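You operate a simulated robot arm through the tools that you are given. There is no shell and no other tool. Be economical: measure what you need, move in short steps, check, and stop when the job is done.

The job below is to be done with a simulated robot arm. You get a single attempt, and the scene is never put back.

TASK
Top up the boiler into the green band and switch it on again.
Fine: switch it off first; open the filler cap, fill from the red tap lever, spill nothing, shut the cap before switching on. Where these are worked on the way, their far stop is far enough and under half their travel is too little: filler cap.

Only the result counts: the job must be done as asked and must still hold three seconds after the hand-in. Knocking over, shifting, dropping, spilling or breaking anything else fails it. Lids that push on must go on centred and level and be pressed home; caps that screw on are set level and turned clockwise until they are tight.

THE ROBOT
A 7-joint arm with a two-finger parallel gripper, fixed in place. Base frame: the origin is at the foot of the arm, x ahead of it, y to its left, z up. Lengths are in cm, angles in rad, forces in N, time in s.
With the tool pointing down near the work surface it reaches from about 10 to 70 cm from the base axis. Its first joint turns from -2.897 to 2.897 rad. Payload 1.57 kg.
The tool frame sits at the grasp point between the pads (the TCP): z along the fingers, y along the line on which they close. The tips reach 3 cm beyond it. Largest opening 11 cm; finger width 2.4, thickness 1.2; the body of the gripper, 4.8 by 11.2 cm, starts 7.8 cm behind the TCP.
Orientation is told as [roll, pitch, yaw] about the base's x, y, z axes, in that order, counted from this pose: with the fingers straight down and closing along the base's y, the tool's x points along the base's -x, its y along +y and its z along -z.

THE INTERFACE
- The arm moves only by the tool play_rows. Its argument "rows" is a list of rows, each a list of 3 entries, a list of its own where there are three numbers: the shift along the tool's x, y, z in units of 30 mm (1.0 is 30 mm), then the turn, a rotation vector about the tool's x, y, z in units of 5 degrees (1.0 is 5 degrees), then the opening in per cent of the stroke, from 0 (shut) to 100 (fully open). In form: [[[x, y, z], [rx, ry, rz], fingers], ...]. A call has 1 to 10 rows; each row shifts and turns the commanded pose from where the row before left it, along the tool's axes as they then stand. A call with a number of a shift or a turn outside -1 to 1 is refused whole. A row lasts 0.2 s, in which the tool goes at most 5 cm and 0.15 rad; a call with a longer step from one row to the next is refused whole, and so is a gripper value outside its range. Where a pose cannot be reached the arm comes as near as it can. A force on the tool above 90 N (or 10 N above the force at the start of the call, whichever is more), or a blocked arm, ends the call early, and 0.2 s more pass. The fingers move at their own pace (about 4.5 cm/s each) and stop on an object; they squeeze with about 20 N. The grip force told is the motor's: it shows also when the fingers shut on nothing. Time passes only in rows, and 0.2 s behind the last, so rows that do not move let the fingers close. It gives the time, the measured TCP pose, the force on the tool (base axes), the opening and the grip force at its end, in the units of the frame above (readings bear some noise), with the torque about the TCP (base axes, N m) and any sound that the robot's microphone picked up, and new pictures: "pictures" is both (left out), scene, wrist or none.
- Cameras (640 x 400 px; columns grow to the right, rows downward): "scene" is fixed at [40.4, -51.38, 152.2]; the picture's right is [0.99, -0.16, 0.00], its down [-0.08, -0.47, -0.88] and it looks along [0.14, 0.87, -0.47] (base axes); focal length 314 px, centre (320, 200). "wrist" rides on the gripper at [7, 1.6, -14.1] in the tool frame; the picture's right is [-0.23, 0.97, 0.00], its down [-0.85, -0.20, -0.48] and it looks along [-0.47, -0.11, 0.88] (tool axes); focal length 222 px, centre (320, 200).
- move_column(by): slides the trunk up (or, below 0, down) by that many cm; the arm rides with it, the base frame stays. It gives what a move gives, with no picture.
- point_at(camera, pixels): for up to 12 pixels [column, row] of the newest picture of that camera ("zoom" is the newest enlarged one), the place [x, y, z] in the base frame of the surface seen there, good to about 0.2 cm, but the place of the scene camera against the robot may be out by one fixed shift of up to 1.8 cm in any direction. It takes no simulated time.
- inspect(camera, box): a new picture of the part [left, top, right, bottom] of that camera's present view, enlarged. It takes no simulated time.
- close_job(): hands the job in; it is judged then, once.

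Work in short steps. Measure before you move; look again where a grasp or a placing could have gone wrong, and mend it. You have 80 turns and 200 pictures in all, those below and enlarged ones among them. Open the gripper and draw the arm clear of the work before you hand the job in, unless the task says otherwise; then end with one line.

The tools are called after "Emit:" as name(argument=value, ...) on one line, values as JSON. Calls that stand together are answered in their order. play_rows: Moves the arm, as the interface text tells. Its arguments: {"type":"object","properties":{"rows":{"type":"array"},"pictures":{"type":"string","enum":["both","scene","wrist","none"]}},"required":["rows"]} The other tools are called the same way: move_column (by) slides the trunk up or down; point_at (camera, pixels) gives the place of the surface under pixels of a picture; inspect (camera, box) takes an enlarged picture of a part of a camera's view; close_job () hands the job in.

At the start:

```text
time: 0.0
tcp_pos: [9.12, 48.06, 121.67]
tool_rot: [0.0, 0.0, 0.0]
force: [-0.3, 0.5, 0.0]
ft_torque: [0.01, 0.0, 0.0]
width: 11.01
grip_force: 0.1
trunk travel left (down, up): [-50.0, 9.0]
```

scene: 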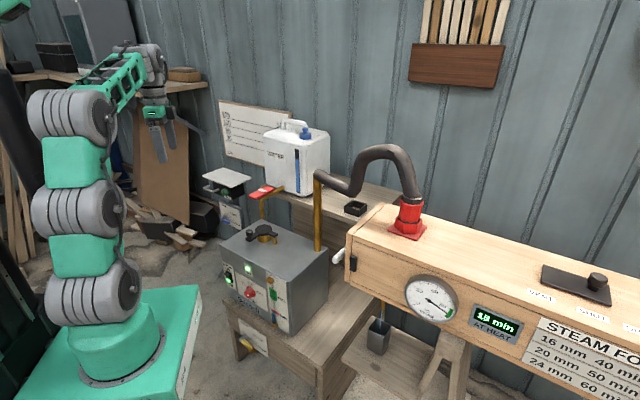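
wrist: 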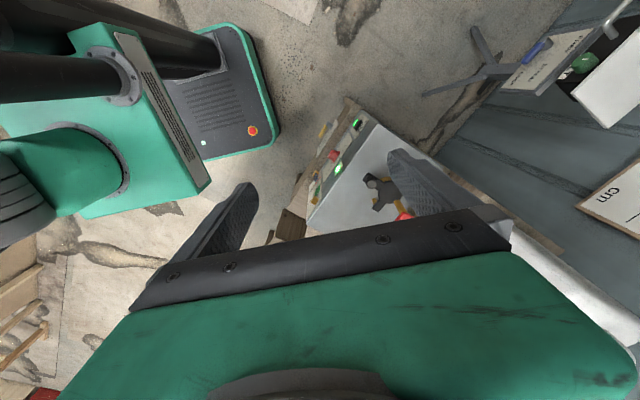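

Let me look closely at the boiler area in the scene view (around columns 200-340, rows 170-340).

Emit:
inspect(camera="scene", box=[200, 210, 340, 340])

Emit:
inspect(camera="scene", box=[190, 110, 350, 240])

Emit:
inspect(camera="wrist", box=[260, 90, 480, 250])

Emit:
point_at(camera="scene", pixels=[[262, 232], [262, 240], [250, 292], [228, 275], [272, 300], [265, 190], [252, 195], [280, 185], [317, 180], [225, 240], [290, 270], [318, 250]])

```text
3.08 times, centred on (270, 275) of scene
```

zoom: 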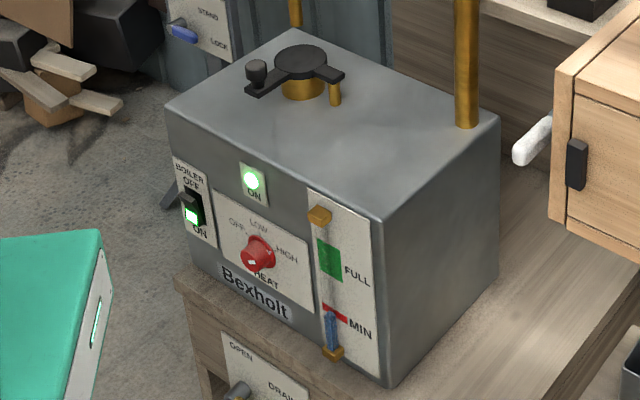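

```text
3.08 times, centred on (270, 175) of scene
```

zoom: 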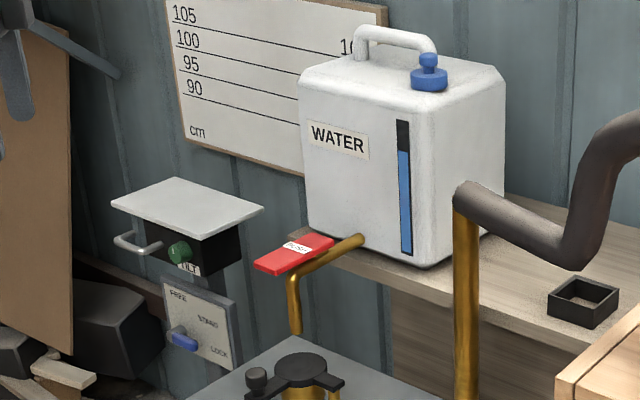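

```text
2.50 times, centred on (370, 170) of wrist
```

zoom: 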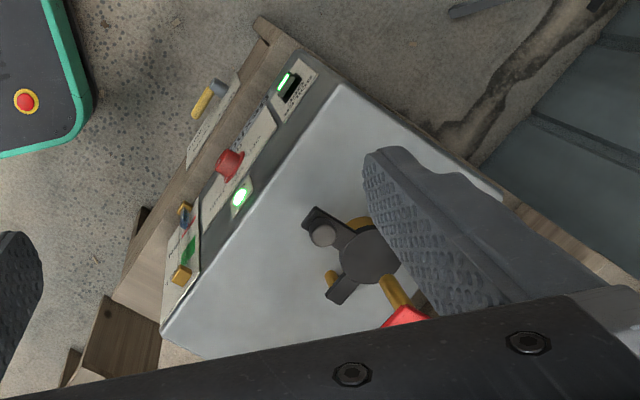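

```text
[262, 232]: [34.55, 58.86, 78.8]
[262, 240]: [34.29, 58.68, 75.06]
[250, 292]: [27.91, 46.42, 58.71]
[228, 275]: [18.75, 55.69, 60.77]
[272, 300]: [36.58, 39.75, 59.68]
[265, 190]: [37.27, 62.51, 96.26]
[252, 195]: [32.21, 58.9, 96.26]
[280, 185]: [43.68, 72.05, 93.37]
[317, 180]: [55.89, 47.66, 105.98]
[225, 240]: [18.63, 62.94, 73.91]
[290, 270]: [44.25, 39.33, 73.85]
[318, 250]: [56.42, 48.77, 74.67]
```

The zoom shows a rocker switch (ON lit, OFF at its top), a swing cap with a knob and a brass pivot post, and a red PUSH lever above the boiler. I'll measure these in both cameras to find the scene camera's shift.

Emit:
point_at(camera="wrist", pixels=[[371, 183], [376, 176], [389, 192], [382, 196], [392, 201], [358, 122], [356, 127], [352, 161], [401, 216], [375, 122], [320, 223], [340, 169]])

Emit:
inspect(camera="scene", box=[240, 170, 310, 250])

```text
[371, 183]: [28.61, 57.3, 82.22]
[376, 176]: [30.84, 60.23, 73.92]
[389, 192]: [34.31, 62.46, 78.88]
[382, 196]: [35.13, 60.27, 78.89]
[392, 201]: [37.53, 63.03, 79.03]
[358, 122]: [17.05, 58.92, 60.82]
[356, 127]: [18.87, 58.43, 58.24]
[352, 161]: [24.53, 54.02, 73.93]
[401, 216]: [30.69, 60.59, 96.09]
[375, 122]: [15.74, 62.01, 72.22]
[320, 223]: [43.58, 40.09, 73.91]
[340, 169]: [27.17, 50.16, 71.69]
```

```text
5.00 times, centred on (275, 210) of scene
```

zoom: 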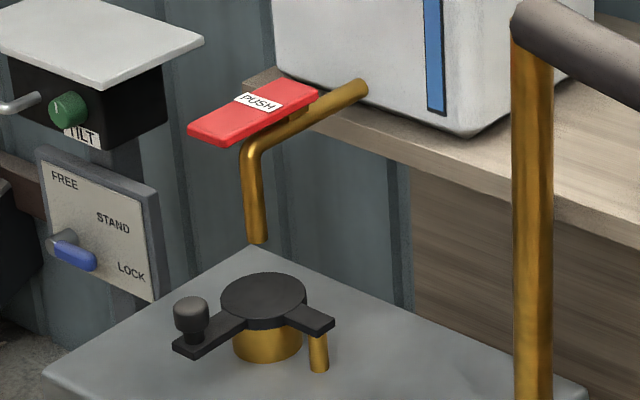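

Emit:
point_at(camera="zoom", pixels=[[192, 303], [262, 292], [322, 322], [318, 362], [180, 347], [258, 238], [192, 128], [225, 140], [318, 98], [255, 85], [250, 160], [228, 125]])

Emit:
inspect(camera="scene", box=[215, 245, 295, 335])

```text
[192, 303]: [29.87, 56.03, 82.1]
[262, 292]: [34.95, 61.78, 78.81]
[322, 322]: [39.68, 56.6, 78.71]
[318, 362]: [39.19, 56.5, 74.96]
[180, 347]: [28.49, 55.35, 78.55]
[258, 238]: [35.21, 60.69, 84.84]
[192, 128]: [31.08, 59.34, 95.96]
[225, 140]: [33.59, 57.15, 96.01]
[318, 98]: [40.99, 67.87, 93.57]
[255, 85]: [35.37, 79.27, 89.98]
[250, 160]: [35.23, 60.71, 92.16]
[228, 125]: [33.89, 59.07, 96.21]
```

```text
4.44 times, centred on (255, 290) of scene
```

zoom: 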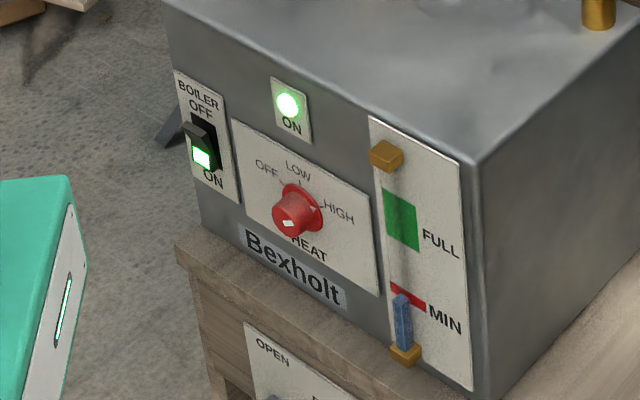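

Emit:
point_at(camera="zoom", pixels=[[198, 128], [203, 157], [188, 126], [213, 125], [190, 90], [232, 200], [290, 102], [476, 163], [166, 8], [402, 205], [402, 240], [293, 220]])

Emit:
inspect(camera="wrist", box=[315, 100, 395, 230])

```text
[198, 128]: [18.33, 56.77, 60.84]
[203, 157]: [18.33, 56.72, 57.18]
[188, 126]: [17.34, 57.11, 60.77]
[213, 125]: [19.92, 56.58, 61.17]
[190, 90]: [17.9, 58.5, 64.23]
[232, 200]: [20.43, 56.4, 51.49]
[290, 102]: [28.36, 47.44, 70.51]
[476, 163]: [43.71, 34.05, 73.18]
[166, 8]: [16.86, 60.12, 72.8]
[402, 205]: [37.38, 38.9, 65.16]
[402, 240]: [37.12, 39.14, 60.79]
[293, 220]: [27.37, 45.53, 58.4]
```

```text
3.08 times, centred on (355, 165) of wrist
```

zoom: 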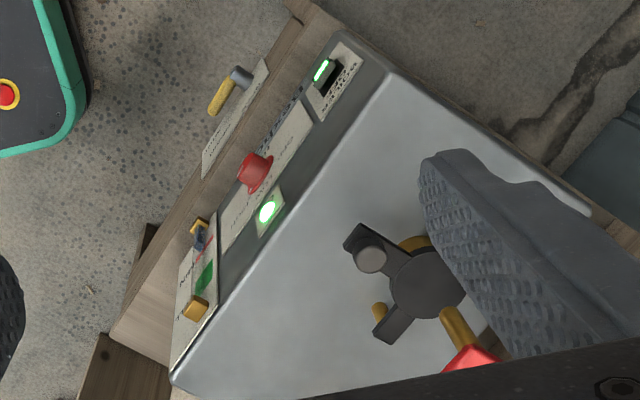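

Emit:
point_at(camera="zoom", pixels=[[322, 70], [330, 80], [338, 74], [268, 208], [172, 378], [390, 72], [369, 258], [428, 285], [385, 336], [379, 309], [252, 176], [203, 275]])

```text
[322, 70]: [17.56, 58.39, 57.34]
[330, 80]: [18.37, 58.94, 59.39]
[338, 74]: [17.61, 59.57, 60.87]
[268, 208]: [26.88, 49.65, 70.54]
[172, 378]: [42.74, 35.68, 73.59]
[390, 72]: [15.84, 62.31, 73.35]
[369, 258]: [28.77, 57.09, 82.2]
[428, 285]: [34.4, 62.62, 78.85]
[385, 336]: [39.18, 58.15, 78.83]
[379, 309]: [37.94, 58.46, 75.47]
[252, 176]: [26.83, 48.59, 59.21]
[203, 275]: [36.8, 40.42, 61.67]
```

The scene camera reads about (+1.1, -1.4, 0) off against the wrist camera. The boiler front faces (-0.7,-0.7) and the rocker's top half is near (17.3, 58.4, 61). First I shut the fingers and yaw the tool +45°, so it can press the rocker from the front.

Emit:
play_rows(rows=[[[0, 0, 0], [0, 0, -1], 0], [[0, 0, 0], [0, 0, -1], 0], [[0, 0, 0], [0, 0, -1], 0], [[0, 0, 0], [0, 0, -1], 0], [[0, 0, 0], [0, 0, -1], 0], [[0, 0, 0], [0, 0, -1], 0], [[0, 0, 0], [0, 0, -1], 0], [[0, 0, 0], [0, 0, -1], 0], [[0, 0, 0], [0, 0, -1], 0]], pictures="none")

Emit:
move_column(by=-25)

```text
time: 2.0
tcp_pos: [9.18, 48.05, 121.53]
tool_rot: [0.0, 0.0, 0.787]
force: [0.1, 0.4, 0.2]
ft_torque: [0.02, 0.0, -0.01]
width: 0.01
grip_force: 19.6
trunk travel left (down, up): [-50.0, 9.0]
```

```text
time: 4.6
tcp_pos: [9.14, 48.11, 96.49]
tool_rot: [0.002, 0.0, 0.785]
force: [0.2, -0.5, -0.9]
ft_torque: [0.03, -0.02, 0.02]
width: 0.0
grip_force: 19.9
trunk travel left (down, up): [-25.0, 34.0]
```

Yaw is in place and the column is down. Now I pitch the tool forward by 50°.

Emit:
play_rows(rows=[[[0, 0, 0], [0, -1, 0], 0], [[0, 0, 0], [0, -1, 0], 0], [[0, 0, 0], [0, -1, 0], 0], [[0, 0, 0], [0, -1, 0], 0], [[0, 0, 0], [0, -1, 0], 0], [[0, 0, 0], [0, -1, 0], 0], [[0, 0, 0], [0, -1, 0], 0], [[0, 0, 0], [0, -1, 0], 0], [[0, 0, 0], [0, -1, 0], 0], [[0, 0, 0], [0, -1, 0], 0]], pictures="both")

```text
time: 6.8
tcp_pos: [7.58, 47.37, 101.44]
tool_rot: [-0.012, -0.595, 0.787]
force: [0.8, -0.1, -0.4]
ft_torque: [-0.05, -0.03, 0.02]
width: 0.03
grip_force: 19.8
out of reach, approached as far as the arm can: row 6, 7, 8, 9, 10
trunk travel left (down, up): [-25.0, 34.0]
```

scene: 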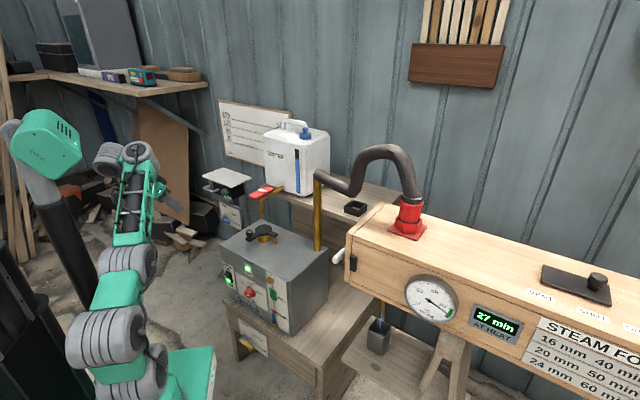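
wrist: 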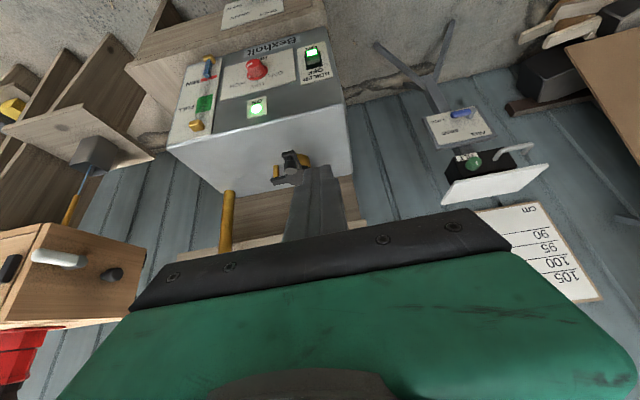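

The pitch stopped at 34° because of reach. I lower the TCP with the arm, which should free the wrist, and check which pose the command continues from.

Emit:
play_rows(rows=[[[0.56, 0, 0.83], [0, 0, 0], 0], [[0.56, 0, 0.83], [0, 0, 0], 0], [[0.56, 0, 0.83], [0, 0, 0], 0], [[0.56, 0, 0.83], [0, 0, 0], 0], [[0.56, 0, 0.83], [0, 0, 0], 0]], pictures="none")

```text
time: 8.0
tcp_pos: [4.11, 43.73, 98.01]
tool_rot: [-0.007, -0.57, 0.787]
force: [0.1, -0.4, -0.3]
ft_torque: [-0.01, -0.07, -0.02]
width: 0.02
grip_force: 19.8
out of reach, approached as far as the arm can: row 1, 2, 3, 4, 5
trunk travel left (down, up): [-25.0, 34.0]
```

Still out of reach, so I undo some of the pitch, then lower further before pitching again.

Emit:
play_rows(rows=[[[0, 0, 0], [0, 1, 0], 0], [[0, 0, 0], [0, 1, 0], 0], [[0, 0, 0], [0, 1, 0], 0], [[0, 0, 0], [0, 1, 0], 0], [[0, 0, 0], [0, 1, 0], 0], [[0, 0, 0], [0, 1, 0], 0]], pictures="none")

```text
time: 9.4
tcp_pos: [4.17, 43.9, 98.0]
tool_rot: [-0.009, -0.07, 0.782]
force: [-0.1, -0.5, -0.7]
ft_torque: [-0.01, 0.0, -0.01]
width: 0.0
grip_force: 19.2
trunk travel left (down, up): [-25.0, 34.0]
```

The command restarts from the measured pose. Pitch is now -4°, so I lower straight down 27 cm.

Emit:
play_rows(rows=[[[0.07, 0, 1], [0, 0, 0], 0], [[0.07, 0, 1], [0, 0, 0], 0], [[0.07, 0, 1], [0, 0, 0], 0], [[0.07, 0, 1], [0, 0, 0], 0], [[0.07, 0, 1], [0, 0, 0], 0], [[0.07, 0, 1], [0, 0, 0], 0], [[0.07, 0, 1], [0, 0, 0], 0], [[0.07, 0, 1], [0, 0, 0], 0], [[0.07, 0, 1], [0, 0, 0], 0]], pictures="scene")

```text
time: 11.4
tcp_pos: [4.25, 44.63, 78.23]
tool_rot: [-0.012, -0.066, 0.78]
force: [0.2, 1.0, 0.1]
ft_torque: [-0.02, -0.03, 0.01]
width: 0.01
grip_force: 20.0
out of reach, approached as far as the arm can: row 7, 8, 9
trunk travel left (down, up): [-25.0, 34.0]
```

scene: 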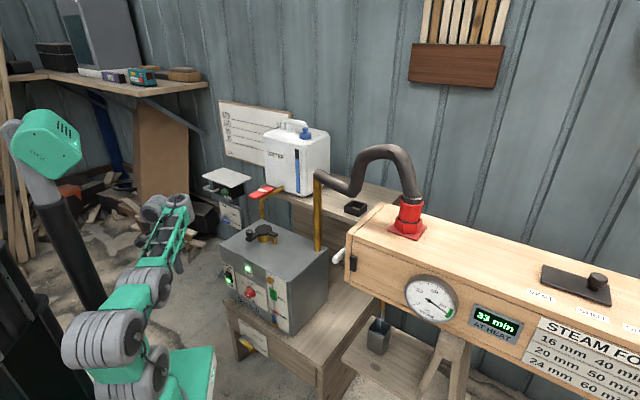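

With a vertical tool the arm bottoms out at z=78 for this column height. I'll use the column for height and keep about 30° of pitch, which lets the tip lead. Lowering the column 16 cm.

Emit:
move_column(by=-16)

Emit:
play_rows(rows=[[[-0.3, 0, 0], [0, -1, 0], 0], [[-0.3, 0, 0], [0, -1, 0], 0], [[-0.3, 0, 0], [0, -1, 0], 0], [[-0.3, 0, 0], [0, -1, 0], 0], [[-0.3, 0, 0], [0, -1, 0], 0], [[-0.3, 0, 0], [0, -1, 0], 0]], pictures="both")

```text
time: 13.2
tcp_pos: [4.23, 44.49, 62.29]
tool_rot: [-0.012, -0.067, 0.78]
force: [-1.5, 0.6, -0.5]
ft_torque: [0.02, 0.0, -0.02]
width: 0.01
grip_force: 20.4
trunk travel left (down, up): [-9.0, 50.0]
```

```text
time: 14.6
tcp_pos: [4.44, 41.45, 80.72]
tool_rot: [-0.012, -0.567, 0.785]
force: [0.0, 0.0, -0.2]
ft_torque: [0.0, 0.02, -0.01]
width: 0.02
grip_force: 19.8
out of reach, approached as far as the arm can: row 1, 2, 3, 4, 5, 6
trunk travel left (down, up): [-9.0, 50.0]
```

scene: 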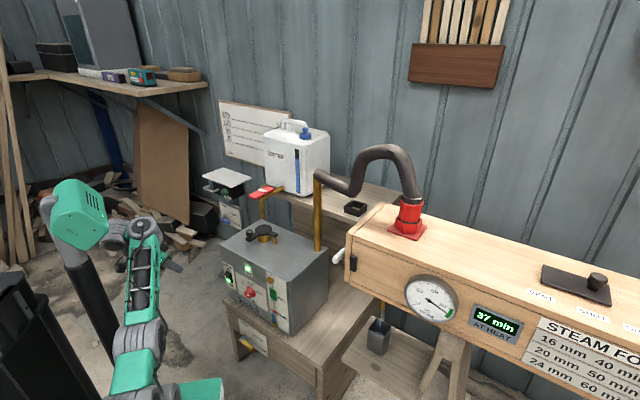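
wrist: 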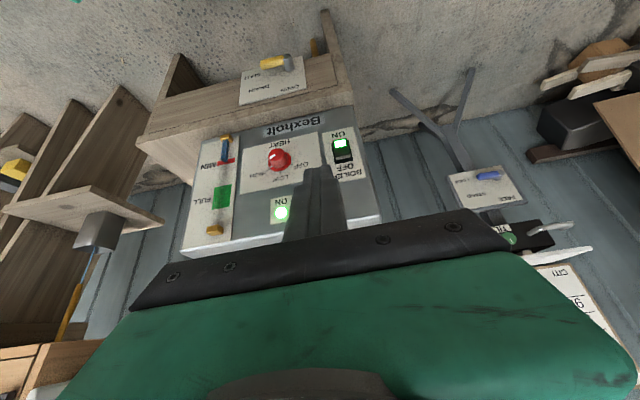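

Pitching pushed the TCP up, so 20° of pitch will have to do; that still leaves about 2.5 cm of body clearance. I measure the switch exactly from this closer wrist view.

Emit:
inspect(camera="wrist", box=[300, 120, 380, 190])

Emit:
point_at(camera="wrist", pixels=[[338, 143], [343, 152], [344, 160], [333, 153], [353, 153], [328, 150], [360, 150], [342, 170], [346, 182], [180, 255], [372, 180], [395, 215]])

Emit:
move_column(by=-9)

```text
5.71 times, centred on (340, 155) of wrist
```

zoom: 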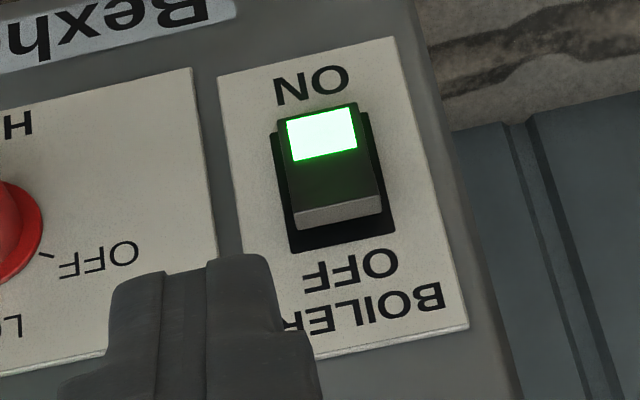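

```text
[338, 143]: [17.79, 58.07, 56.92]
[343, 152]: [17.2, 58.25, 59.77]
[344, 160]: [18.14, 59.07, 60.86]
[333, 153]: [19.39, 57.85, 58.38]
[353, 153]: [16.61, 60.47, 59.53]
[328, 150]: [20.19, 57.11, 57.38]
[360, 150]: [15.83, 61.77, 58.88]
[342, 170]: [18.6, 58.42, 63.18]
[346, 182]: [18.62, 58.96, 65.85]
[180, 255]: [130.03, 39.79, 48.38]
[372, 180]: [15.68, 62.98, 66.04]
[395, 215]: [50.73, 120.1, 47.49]
```

```text
time: 15.9
tcp_pos: [4.52, 41.38, 71.56]
tool_rot: [-0.012, -0.567, 0.789]
force: [0.6, 0.0, 0.1]
ft_torque: [0.0, 0.02, 0.01]
width: 0.0
grip_force: 20.3
trunk travel left (down, up): [0.0, 59.0]
```

The rocker's upper edge stands about 1.2 cm proud at (17.2, 58.2, 59.8), with its centre at u = -28.8. I go to 20° of pitch and a pre-press pose about 5 cm in front of it.

Emit:
play_rows(rows=[[[0, 0, 0], [0, 0.83, 0], 0], [[0, 0, 0], [0, 0.83, 0], 0], [[0, 0, 0], [0, 0.83, 0], 0], [[-0.52, 0.15, 0.763], [0, 0, 0], 0], [[-0.52, 0.15, 0.763], [0, 0, 0], 0], [[-0.52, 0.15, 0.763], [0, 0, 0], 0], [[-0.52, 0.15, 0.763], [0, 0, 0], 0], [[-0.52, 0.15, 0.763], [0, 0, 0], 0], [[-0.52, 0.15, 0.763], [0, 0, 0], 0]], pictures="wrist")

```text
time: 17.9
tcp_pos: [11.65, 53.41, 65.57]
tool_rot: [-0.015, -0.34, 0.783]
force: [-0.1, 0.4, 1.6]
ft_torque: [0.0, -0.01, -0.01]
width: 0.0
grip_force: 19.9
out of reach, approached as far as the arm can: row 7, 8, 9
trunk travel left (down, up): [0.0, 59.0]
```

wrist: 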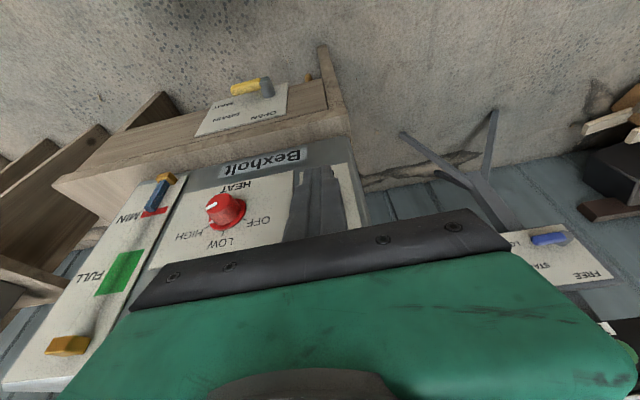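

The lower reach limit is z=65.6 here and should ease further out. I drop the pitch to 15° and move a little forward and down.

Emit:
play_rows(rows=[[[0, 0, 0], [0, 0.9, 0], 0], [[-0.45, 0, 0.12], [0, 0, 0], 0], [[-0.45, 0, 0.12], [0, 0, 0], 0], [[0.12, 0, 0.43], [0, 0, 0], 0], [[0.12, 0, 0.43], [0, 0, 0], 0], [[0.12, 0, 0.43], [0, 0, 0], 0]], pictures="none")

```text
time: 19.3
tcp_pos: [13.58, 55.27, 61.65]
tool_rot: [-0.013, -0.268, 0.785]
force: [-1.0, -0.5, -0.1]
ft_torque: [0.01, 0.01, 0.0]
width: 0.0
grip_force: 20.3
trunk travel left (down, up): [0.0, 59.0]
```

TCP is now (13.6, 55.3, 61.7). I correct sideways by 0.67 cm and up by 0.5 cm, then press inward about 3.8 cm.

Emit:
play_rows(rows=[[[-0.044, -0.22, -0.16], [0, 0, 0], 0], [[-0.29, 0, 0.079], [0, 0, 0], 0], [[-0.29, 0, 0.079], [0, 0, 0], 0], [[-0.29, 0, 0.079], [0, 0, 0], 0], [[-0.2, 0, 0.055], [0, 0, 0], 0], [[-0.16, 0, 0.045], [0, 0, 0], 0]], pictures="both")

Emit:
inspect(camera="scene", box=[205, 220, 305, 320])

```text
time: 20.6
tcp_pos: [15.99, 56.94, 62.14]
tool_rot: [-0.014, -0.27, 0.794]
force: [-31.8, -59.3, 15.5]
ft_torque: [-1.76, 0.1, -0.3]
width: 0.0
grip_force: 19.8
trunk travel left (down, up): [0.0, 59.0]
heard: click
stopped in row 6: the force on the tool passed its limit at 106 N (the readings are from after the stop); the commanded pose is now the measured one
```

scene: 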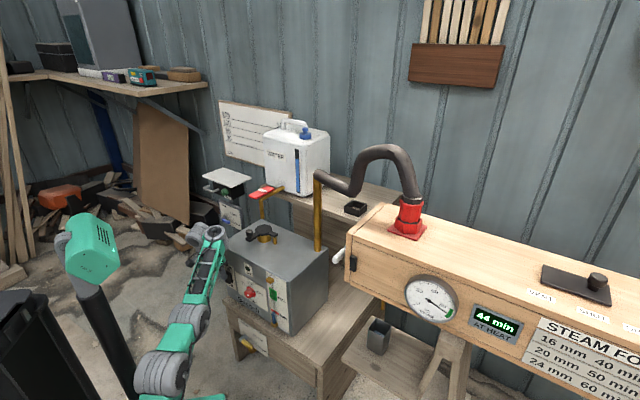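
wrist: 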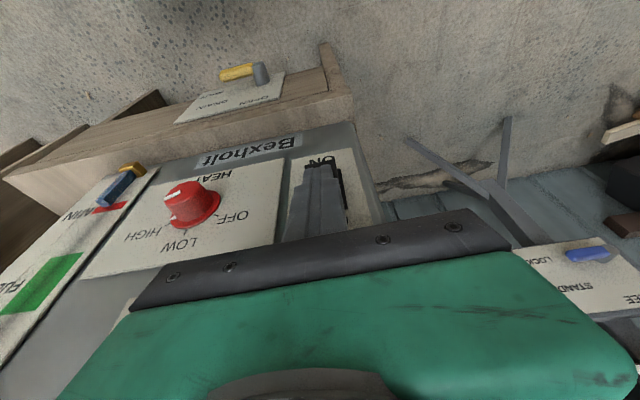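

```text
4.00 times, centred on (255, 270) of scene
```

zoom: 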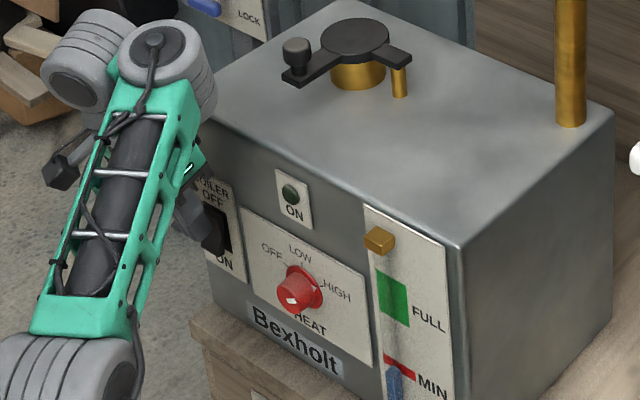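

A click was heard and the ON lamp is dark, so the boiler is off. I back straight out 9 cm, then raise the column.

Emit:
play_rows(rows=[[[0.9, 0, -0.25], [0, 0, 0], 0], [[0.9, 0, -0.25], [0, 0, 0], 0], [[0.9, 0, -0.25], [0, 0, 0], 0], [[0, 0, 0], [0, 0, 0], 50]], pictures="none")

Emit:
move_column(by=28)

Emit:
play_rows(rows=[[[0, 0, 0], [0, -0.9, 0], 50], [[0, 0, 0], [0, -0.9, 0], 50]], pictures="both")

Emit:
inspect(camera="scene", box=[205, 220, 305, 320])

```text
time: 21.6
tcp_pos: [10.4, 51.09, 61.94]
tool_rot: [-0.019, -0.26, 0.79]
force: [-0.8, 1.5, 0.9]
ft_torque: [-0.02, -0.01, -0.02]
width: 3.21
grip_force: 0.0
trunk travel left (down, up): [0.0, 59.0]
```

```text
time: 24.4
tcp_pos: [10.34, 51.07, 89.98]
tool_rot: [-0.02, -0.259, 0.788]
force: [0.8, -0.1, 0.0]
ft_torque: [0.01, -0.01, -0.01]
width: 5.49
grip_force: 0.0
trunk travel left (down, up): [-28.0, 31.0]
```

```text
time: 25.0
tcp_pos: [9.2, 52.01, 95.77]
tool_rot: [-0.031, -0.401, 0.793]
force: [-0.4, 0.0, 0.1]
ft_torque: [-0.03, 0.04, -0.02]
width: 5.5
grip_force: 0.1
out of reach, approached as far as the arm can: row 1, 2
trunk travel left (down, up): [-28.0, 31.0]
```

scene: 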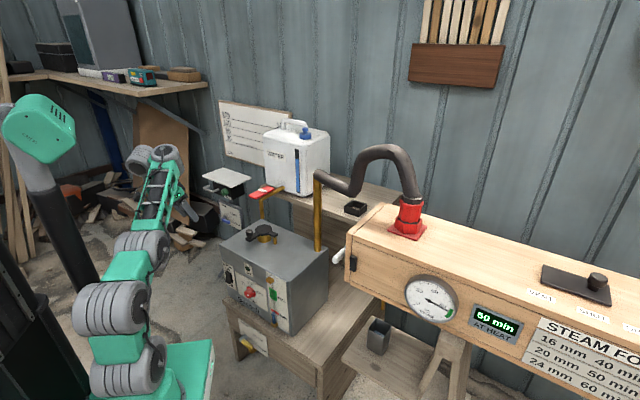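
wrist: 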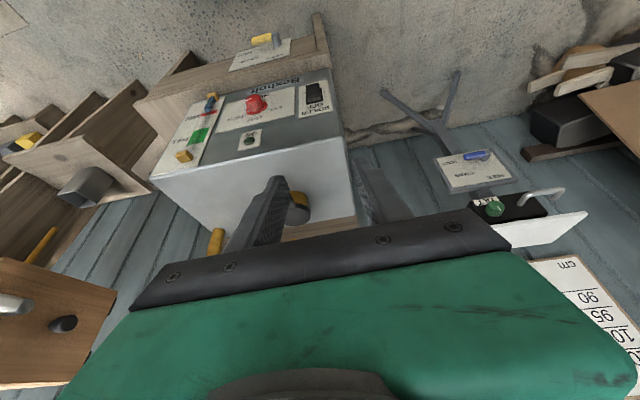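

```text
4.00 times, centred on (255, 270) of scene
```

zoom: 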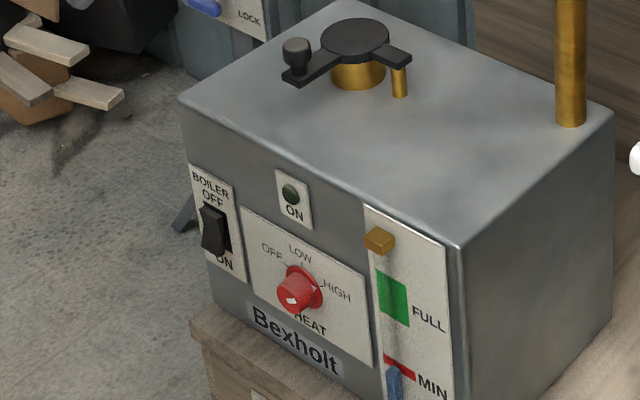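

The boiler is confirmed off, with rocker and lamp dark. Next I move above the cap knob, measured at (28.8, 57.1, 82.2), keeping the 23° pitch so the body stays clear of the red lever.

Emit:
play_rows(rows=[[[-0.753, -0.572, 0.67], [0, 0, 0], 50], [[-0.753, -0.572, 0.67], [0, 0, 0], 50], [[-0.753, -0.572, 0.67], [0, 0, 0], 50], [[-0.753, -0.572, 0.67], [0, 0, 0], 50], [[-0.753, -0.572, 0.67], [0, 0, 0], 50], [[-0.753, -0.572, 0.67], [0, 0, 0], 50]], pictures="both")

```text
time: 26.4
tcp_pos: [28.34, 58.16, 94.48]
tool_rot: [-0.021, -0.415, 0.791]
force: [-0.7, 0.2, 0.6]
ft_torque: [0.0, -0.01, 0.02]
width: 5.47
grip_force: 0.1
out of reach, approached as far as the arm can: row 1, 2, 3, 4
trunk travel left (down, up): [-28.0, 31.0]
```

scene: 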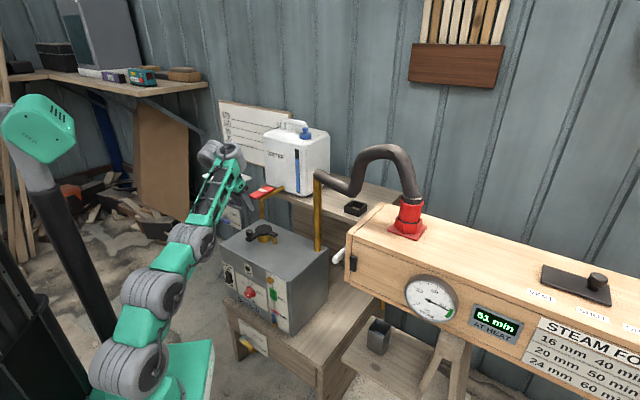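
wrist: 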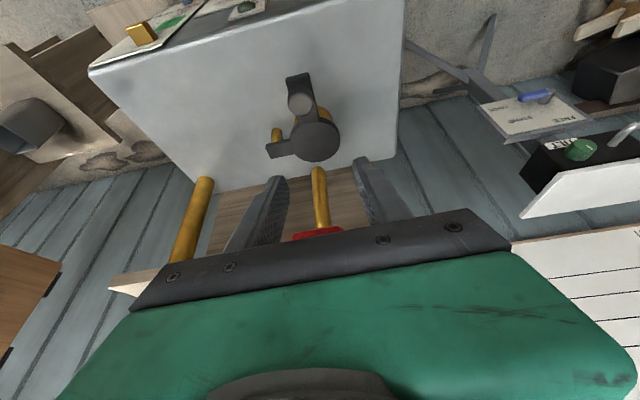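

The knob is visible at (300,92), the disc at (317,140) and the post at (276,134) in the wrist picture. I measure these from close up.

Emit:
inspect(camera="wrist", box=[240, 60, 370, 250])

Emit:
point_at(camera="wrist", pixels=[[301, 98], [292, 105], [311, 103], [301, 112], [297, 78], [317, 143], [276, 150], [276, 136], [316, 178], [318, 233], [300, 234], [338, 229]])

```text
2.11 times, centred on (305, 155) of wrist
```

zoom: 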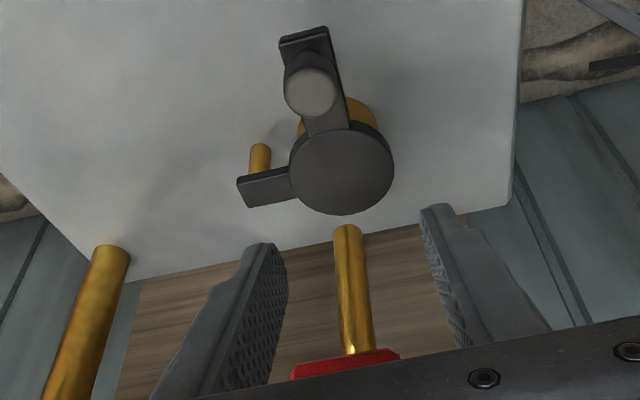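

```text
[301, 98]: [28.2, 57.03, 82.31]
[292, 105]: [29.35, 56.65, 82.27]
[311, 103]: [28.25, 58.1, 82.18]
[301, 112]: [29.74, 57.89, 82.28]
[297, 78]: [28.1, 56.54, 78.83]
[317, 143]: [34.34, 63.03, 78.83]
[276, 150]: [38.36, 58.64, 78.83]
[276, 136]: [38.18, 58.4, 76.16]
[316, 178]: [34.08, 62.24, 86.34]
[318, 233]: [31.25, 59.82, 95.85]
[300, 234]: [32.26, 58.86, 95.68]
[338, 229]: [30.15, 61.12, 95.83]
```

Knob centre is (28.8, 57.3) with its top at 82.25. I shift horizontally to line up, then lower by column part way and check.

Emit:
play_rows(rows=[[[0.137, -0.16, -0.06], [0, 0, 0], 50], [[0.137, -0.16, -0.06], [0, 0, 0], 50]], pictures="none")

Emit:
move_column(by=-7.5)

Emit:
inspect(camera="wrist", box=[200, 40, 440, 260])

```text
time: 27.0
tcp_pos: [28.38, 57.51, 95.19]
tool_rot: [-0.023, -0.412, 0.792]
force: [-0.5, 0.2, 0.3]
ft_torque: [-0.01, 0.03, -0.02]
width: 5.5
grip_force: 0.1
out of reach, approached as far as the arm can: row 1, 2
trunk travel left (down, up): [-28.0, 31.0]
```

```text
time: 28.1
tcp_pos: [28.34, 57.45, 87.58]
tool_rot: [-0.022, -0.414, 0.792]
force: [-0.1, -0.6, -0.5]
ft_torque: [-0.01, -0.04, 0.02]
width: 5.51
grip_force: 0.1
trunk travel left (down, up): [-20.5, 38.5]
```

```text
1.82 times, centred on (320, 150) of wrist
```

zoom: 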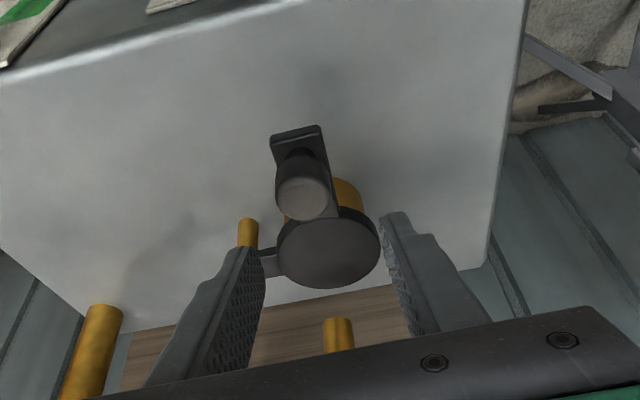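

The fingers straddle the knob. I correct 0.4 cm sideways, then lower the column 4.9 cm to grasp height.

Emit:
play_rows(rows=[[[0.05, -0.14, 0], [0, 0, 0], 50]], pictures="none")

Emit:
move_column(by=-4.7)

Emit:
inspect(camera="wrist", box=[200, 40, 440, 260])

Emit:
inspect(camera="scene", box=[190, 150, 310, 290])

```text
time: 28.6
tcp_pos: [28.61, 57.04, 87.68]
tool_rot: [-0.023, -0.409, 0.792]
force: [-0.2, -0.5, -0.4]
ft_torque: [0.01, 0.01, 0.01]
width: 5.5
grip_force: 0.1
trunk travel left (down, up): [-20.5, 38.5]
```

```text
time: 29.4
tcp_pos: [28.56, 57.18, 82.97]
tool_rot: [-0.022, -0.406, 0.792]
force: [-0.9, -0.1, 0.2]
ft_torque: [-0.03, -0.03, 0.01]
width: 5.5
grip_force: 0.1
trunk travel left (down, up): [-15.8, 43.2]
```

```text
1.82 times, centred on (320, 150) of wrist
```

zoom: 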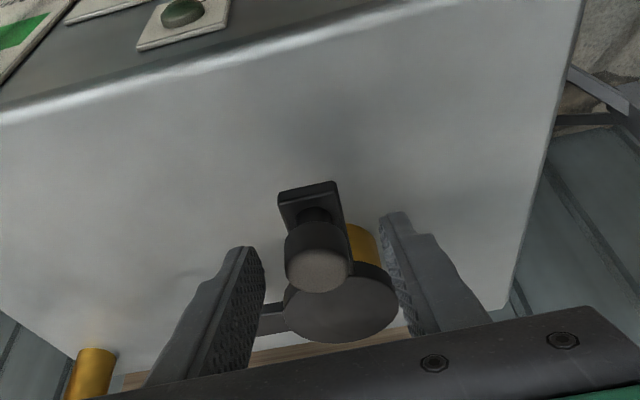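

```text
2.86 times, centred on (250, 220) of scene
```

zoom: 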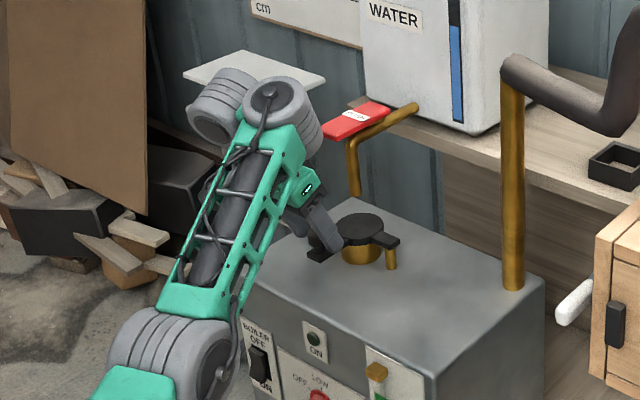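

The knob sits between the pads and the body is clear of the lever. I close the fingers.

Emit:
play_rows(rows=[[[0, 0, 0], [0, 0, 0], 0], [[0, 0, 0], [0, 0, 0], 0], [[0, 0, 0], [0, 0, 0], 0], [[0, 0, 0], [0, 0, 0], 0]], pictures="none")

Emit:
inspect(camera="wrist", box=[200, 40, 440, 260])

```text
time: 30.4
tcp_pos: [28.67, 57.02, 82.9]
tool_rot: [-0.023, -0.41, 0.791]
force: [2.6, -5.8, -1.8]
ft_torque: [0.46, 0.43, -0.1]
width: 2.76
grip_force: 35.2
trunk travel left (down, up): [-15.8, 43.2]
```

```text
1.82 times, centred on (320, 150) of wrist
```

zoom: 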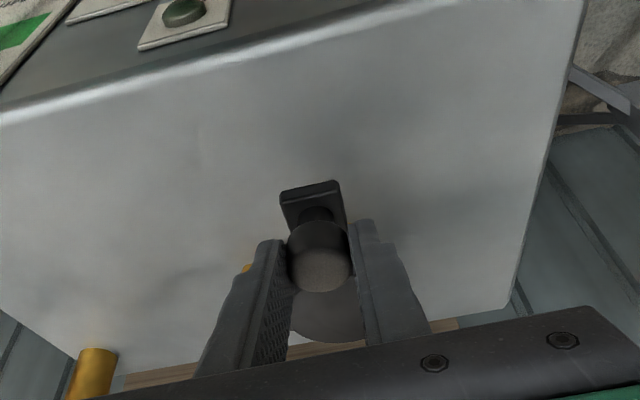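

Grip is good at width 2.76. I try the swing counter-clockwise about the post at (38.1, 58.4): 15° first, and watch the force.

Emit:
play_rows(rows=[[[0.127, -0.232, -0.055], [0, 0, 0], 0], [[0.127, -0.232, -0.055], [0, 0, 0], 0], [[0.127, -0.232, -0.055], [0, 0, 0], 0]], pictures="wrist")

Emit:
inspect(camera="scene", box=[190, 150, 310, 290])

```text
time: 31.2
tcp_pos: [29.28, 55.36, 83.38]
tool_rot: [-0.028, -0.394, 0.793]
force: [-18.7, -7.7, -27.1]
ft_torque: [0.31, 1.05, -0.24]
width: 2.72
grip_force: 38.1
out of reach, approached as far as the arm can: row 2, 3
trunk travel left (down, up): [-15.8, 43.2]
```

wrist: 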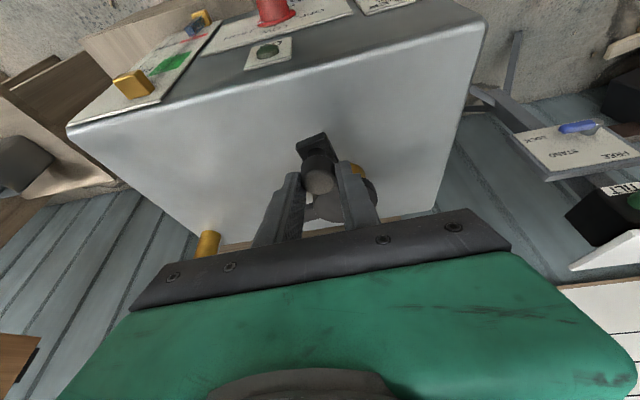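

```text
2.86 times, centred on (250, 220) of scene
```

zoom: 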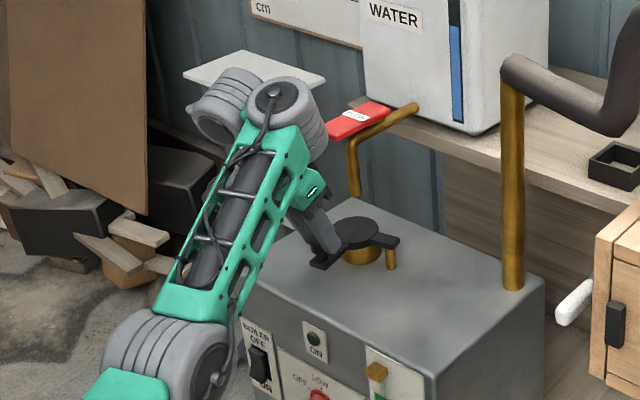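

The cap swings, but the arm is at its lower reach limit and pulling upward. I release, rise, lower the column for more room, reduce the pitch and regrip.

Emit:
play_rows(rows=[[[0, 0, 0], [0, 0, 0], 50], [[0, 0, 0], [0, 0, 0], 50], [[0, 0, 0], [0, 0, 0], 50], [[-0.25, 0, -0.61], [0, 0, 0], 50], [[-0.25, 0, -0.61], [0, 0, 0], 50], [[-0.25, 0, -0.61], [0, 0, 0], 50], [[-0.25, 0, -0.61], [0, 0, 0], 50], [[-0.25, 0, -0.61], [0, 0, 0], 50], [[0.15, 0, 0], [0, 0.9, 0], 50], [[0.15, 0, 0], [0, 0.9, 0], 50]], pictures="none")

Emit:
move_column(by=-5)

Emit:
inspect(camera="wrist", box=[200, 40, 440, 260])

```text
time: 33.4
tcp_pos: [28.36, 54.71, 93.47]
tool_rot: [-0.022, -0.25, 0.788]
force: [0.1, -0.9, 1.5]
ft_torque: [0.0, 0.0, 0.01]
width: 5.5
grip_force: 0.0
trunk travel left (down, up): [-15.8, 43.2]
```

```text
time: 34.4
tcp_pos: [28.38, 54.9, 88.51]
tool_rot: [-0.024, -0.251, 0.789]
force: [0.4, 0.2, 0.0]
ft_torque: [-0.01, -0.01, 0.02]
width: 5.5
grip_force: 0.1
trunk travel left (down, up): [-10.8, 48.2]
```

```text
1.82 times, centred on (320, 150) of wrist
```

zoom: 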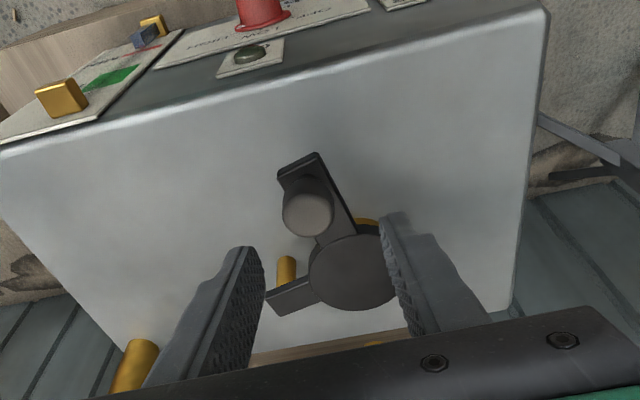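

Emit:
point_at(camera="zoom", pixels=[[308, 212], [308, 197], [308, 233], [285, 212], [331, 212], [270, 302], [350, 272], [287, 265]])

```text
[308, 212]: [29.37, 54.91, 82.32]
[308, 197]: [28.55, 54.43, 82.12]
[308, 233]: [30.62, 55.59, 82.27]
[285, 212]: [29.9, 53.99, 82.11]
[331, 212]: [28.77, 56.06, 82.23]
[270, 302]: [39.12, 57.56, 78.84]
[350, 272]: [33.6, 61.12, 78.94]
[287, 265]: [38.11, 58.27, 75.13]
```

The knob is now at (29.45, 55.0), so it has turned about 14°, and the refined pivot is (38.4, 58.6) with radius 9.7. I regrip at 14° pitch.

Emit:
play_rows(rows=[[[-0.145, -0.227, 0.037], [0, 0, 0], 50], [[0.16, 0, 0.625], [0, 0, 0], 50], [[0.16, 0, 0.625], [0, 0, 0], 50], [[0.16, 0, 0.625], [0, 0, 0], 50], [[0, 0, 0], [0, 0, 0], 0], [[0, 0, 0], [0, 0, 0], 0], [[0, 0, 0], [0, 0, 0], 0], [[0, 0, 0], [0, 0, 0], 0]], pictures="wrist")

```text
time: 36.2
tcp_pos: [29.23, 54.49, 82.61]
tool_rot: [-0.023, -0.251, 0.789]
force: [-4.9, -1.1, -1.7]
ft_torque: [0.56, 0.63, 0.03]
width: 2.71
grip_force: 34.8
trunk travel left (down, up): [-10.8, 48.2]
```

wrist: 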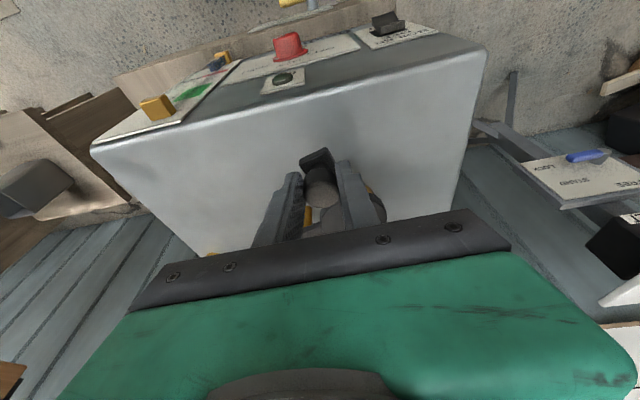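

Regripped. I swing the next 39° along the arc.

Emit:
play_rows(rows=[[[0.1, -0.352, -0.025], [0, 0, 0], 0], [[0.1, -0.352, -0.025], [0, 0, 0], 0], [[0.021, -0.364, -0.005], [0, 0, 0], 0], [[0.021, -0.364, -0.005], [0, 0, 0], 0], [[-0.058, -0.36, 0.015], [0, 0, 0], 0], [[-0.058, -0.36, 0.015], [0, 0, 0], 0]], pictures="wrist")

```text
time: 37.6
tcp_pos: [33.79, 49.75, 82.59]
tool_rot: [-0.024, -0.25, 0.789]
force: [-6.6, 2.8, -7.1]
ft_torque: [0.45, 0.89, 0.59]
width: 2.75
grip_force: 37.6
trunk travel left (down, up): [-10.8, 48.2]
```

wrist: 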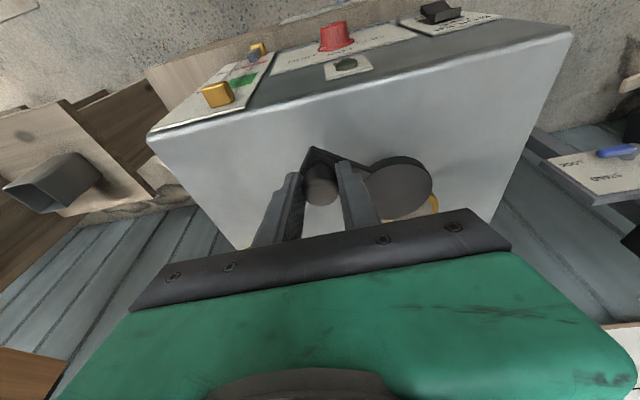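

It swings smoothly, with the disc now off the filler at (395,185). I continue the arc.

Emit:
play_rows(rows=[[[-0.134, -0.337, 0.035], [0, 0, 0], 0], [[-0.134, -0.337, 0.035], [0, 0, 0], 0], [[-0.205, -0.297, 0.053], [0, 0, 0], 0], [[-0.205, -0.297, 0.053], [0, 0, 0], 0], [[-0.266, -0.242, 0.068], [0, 0, 0], 0], [[-0.266, -0.242, 0.068], [0, 0, 0], 0]], pictures="both")

```text
time: 39.0
tcp_pos: [39.35, 48.86, 82.87]
tool_rot: [-0.024, -0.254, 0.798]
force: [-48.8, 2.5, -9.8]
ft_torque: [0.45, 1.73, 0.37]
width: 2.78
grip_force: 38.5
trunk travel left (down, up): [-10.8, 48.2]
```

scene: 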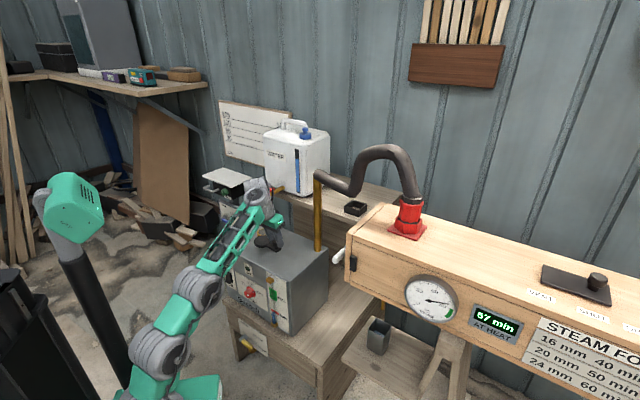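
wrist: 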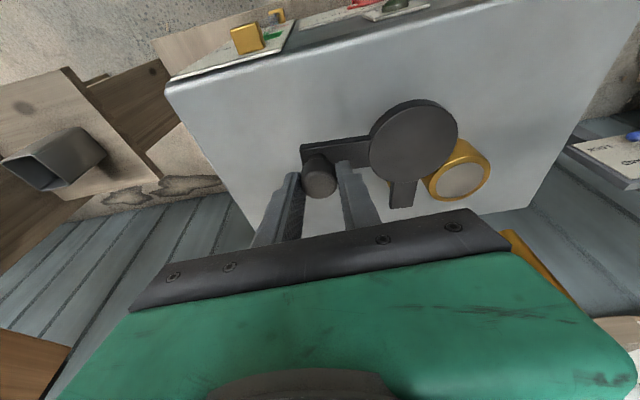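

A force of -49 N along x says the cap has hit its far stop, about 90° open, and the brass filler mouth is visible. I release and rise clear.

Emit:
play_rows(rows=[[[0, 0, 0], [0, 0, 0], 50], [[0, 0, 0], [0, 0, 0], 50], [[0, 0, 0], [0, 0, 0], 50], [[-0.16, 0, -0.63], [0, 0, 0], 50], [[-0.25, 0, -0.95], [0, 0, 0], 50], [[-0.25, 0, -0.95], [0, 0, 0], 50], [[-0.25, 0, -0.95], [0, 0, 0], 0], [[0.8, 0, -0.2], [0, 0, 0], 0], [[0.8, 0, -0.2], [0, 0, 0], 0]], pictures="none")

Emit:
move_column(by=20)

Emit:
play_rows(rows=[[[0, 0, 0], [0, 0, 0], 0]], pictures="both")

Emit:
inspect(camera="scene", box=[210, 170, 330, 340])

```text
time: 41.0
tcp_pos: [34.89, 43.77, 91.79]
tool_rot: [-0.022, -0.25, 0.788]
force: [0.3, -0.1, -1.0]
ft_torque: [-0.03, -0.01, 0.03]
width: 0.02
grip_force: 7.7
out of reach, approached as far as the arm can: row 6, 7
trunk travel left (down, up): [-10.8, 48.2]
```

```text
time: 43.1
tcp_pos: [34.88, 43.79, 111.77]
tool_rot: [-0.024, -0.252, 0.789]
force: [1.3, -0.4, 0.9]
ft_torque: [0.01, 0.01, 0.0]
width: 0.0
grip_force: 20.1
trunk travel left (down, up): [-30.8, 28.2]
```

```text
time: 43.5
tcp_pos: [34.93, 43.82, 111.81]
tool_rot: [-0.023, -0.251, 0.789]
force: [-0.4, 0.1, -0.1]
ft_torque: [0.03, 0.02, -0.02]
width: 0.0
grip_force: 20.0
trunk travel left (down, up): [-30.8, 28.2]
```

scene: 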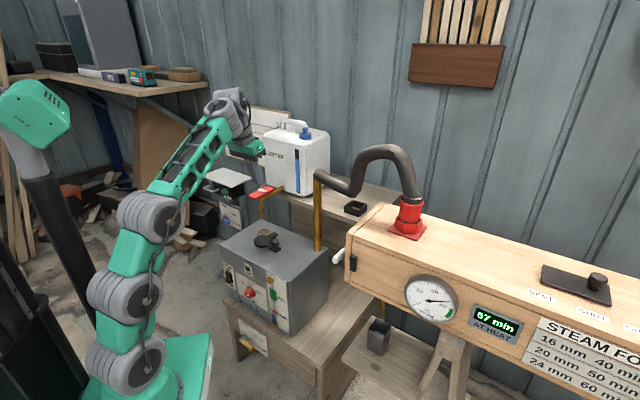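
wrist: 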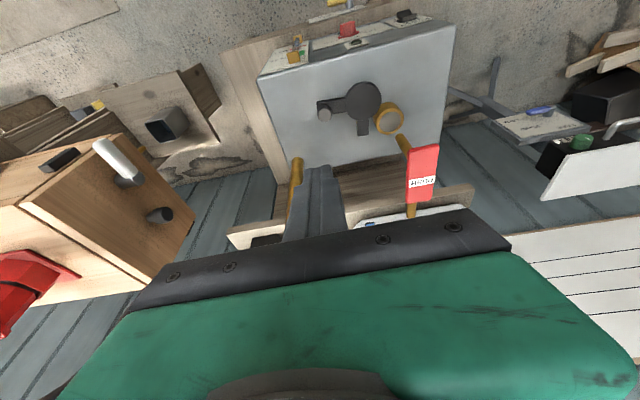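

```text
2.35 times, centred on (270, 255) of scene
```

zoom: 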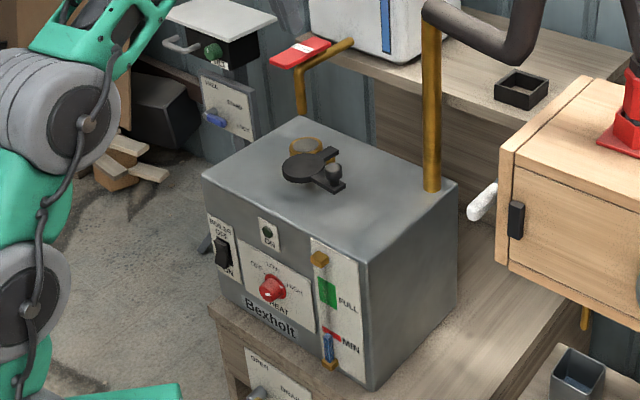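

The cap is fully open with the spout right over the filler mouth. Now I measure the PUSH lever at (423,172).

Emit:
inspect(camera="wrist", box=[340, 90, 480, 230])

Emit:
point_at(camera="wrist", pixels=[[411, 150], [436, 147], [408, 198], [433, 197], [423, 165], [421, 190], [390, 120], [402, 140], [412, 208]])

```text
2.86 times, centred on (410, 160) of wrist
```

zoom: 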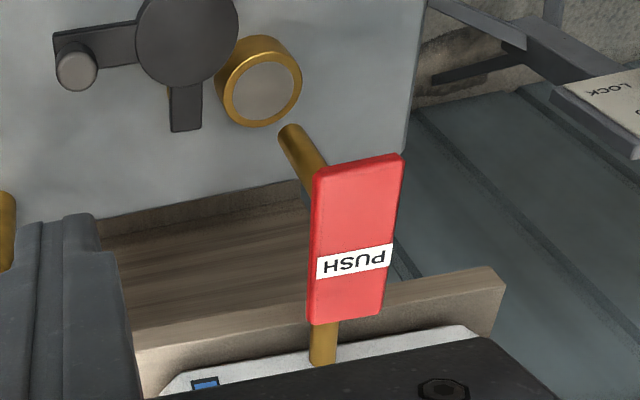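

```text
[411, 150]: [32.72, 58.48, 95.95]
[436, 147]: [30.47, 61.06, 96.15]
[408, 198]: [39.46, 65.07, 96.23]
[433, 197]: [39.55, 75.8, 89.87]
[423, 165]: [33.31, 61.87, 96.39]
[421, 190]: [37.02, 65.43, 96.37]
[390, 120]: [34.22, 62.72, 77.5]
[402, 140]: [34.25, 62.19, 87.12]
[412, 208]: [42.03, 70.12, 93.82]
```

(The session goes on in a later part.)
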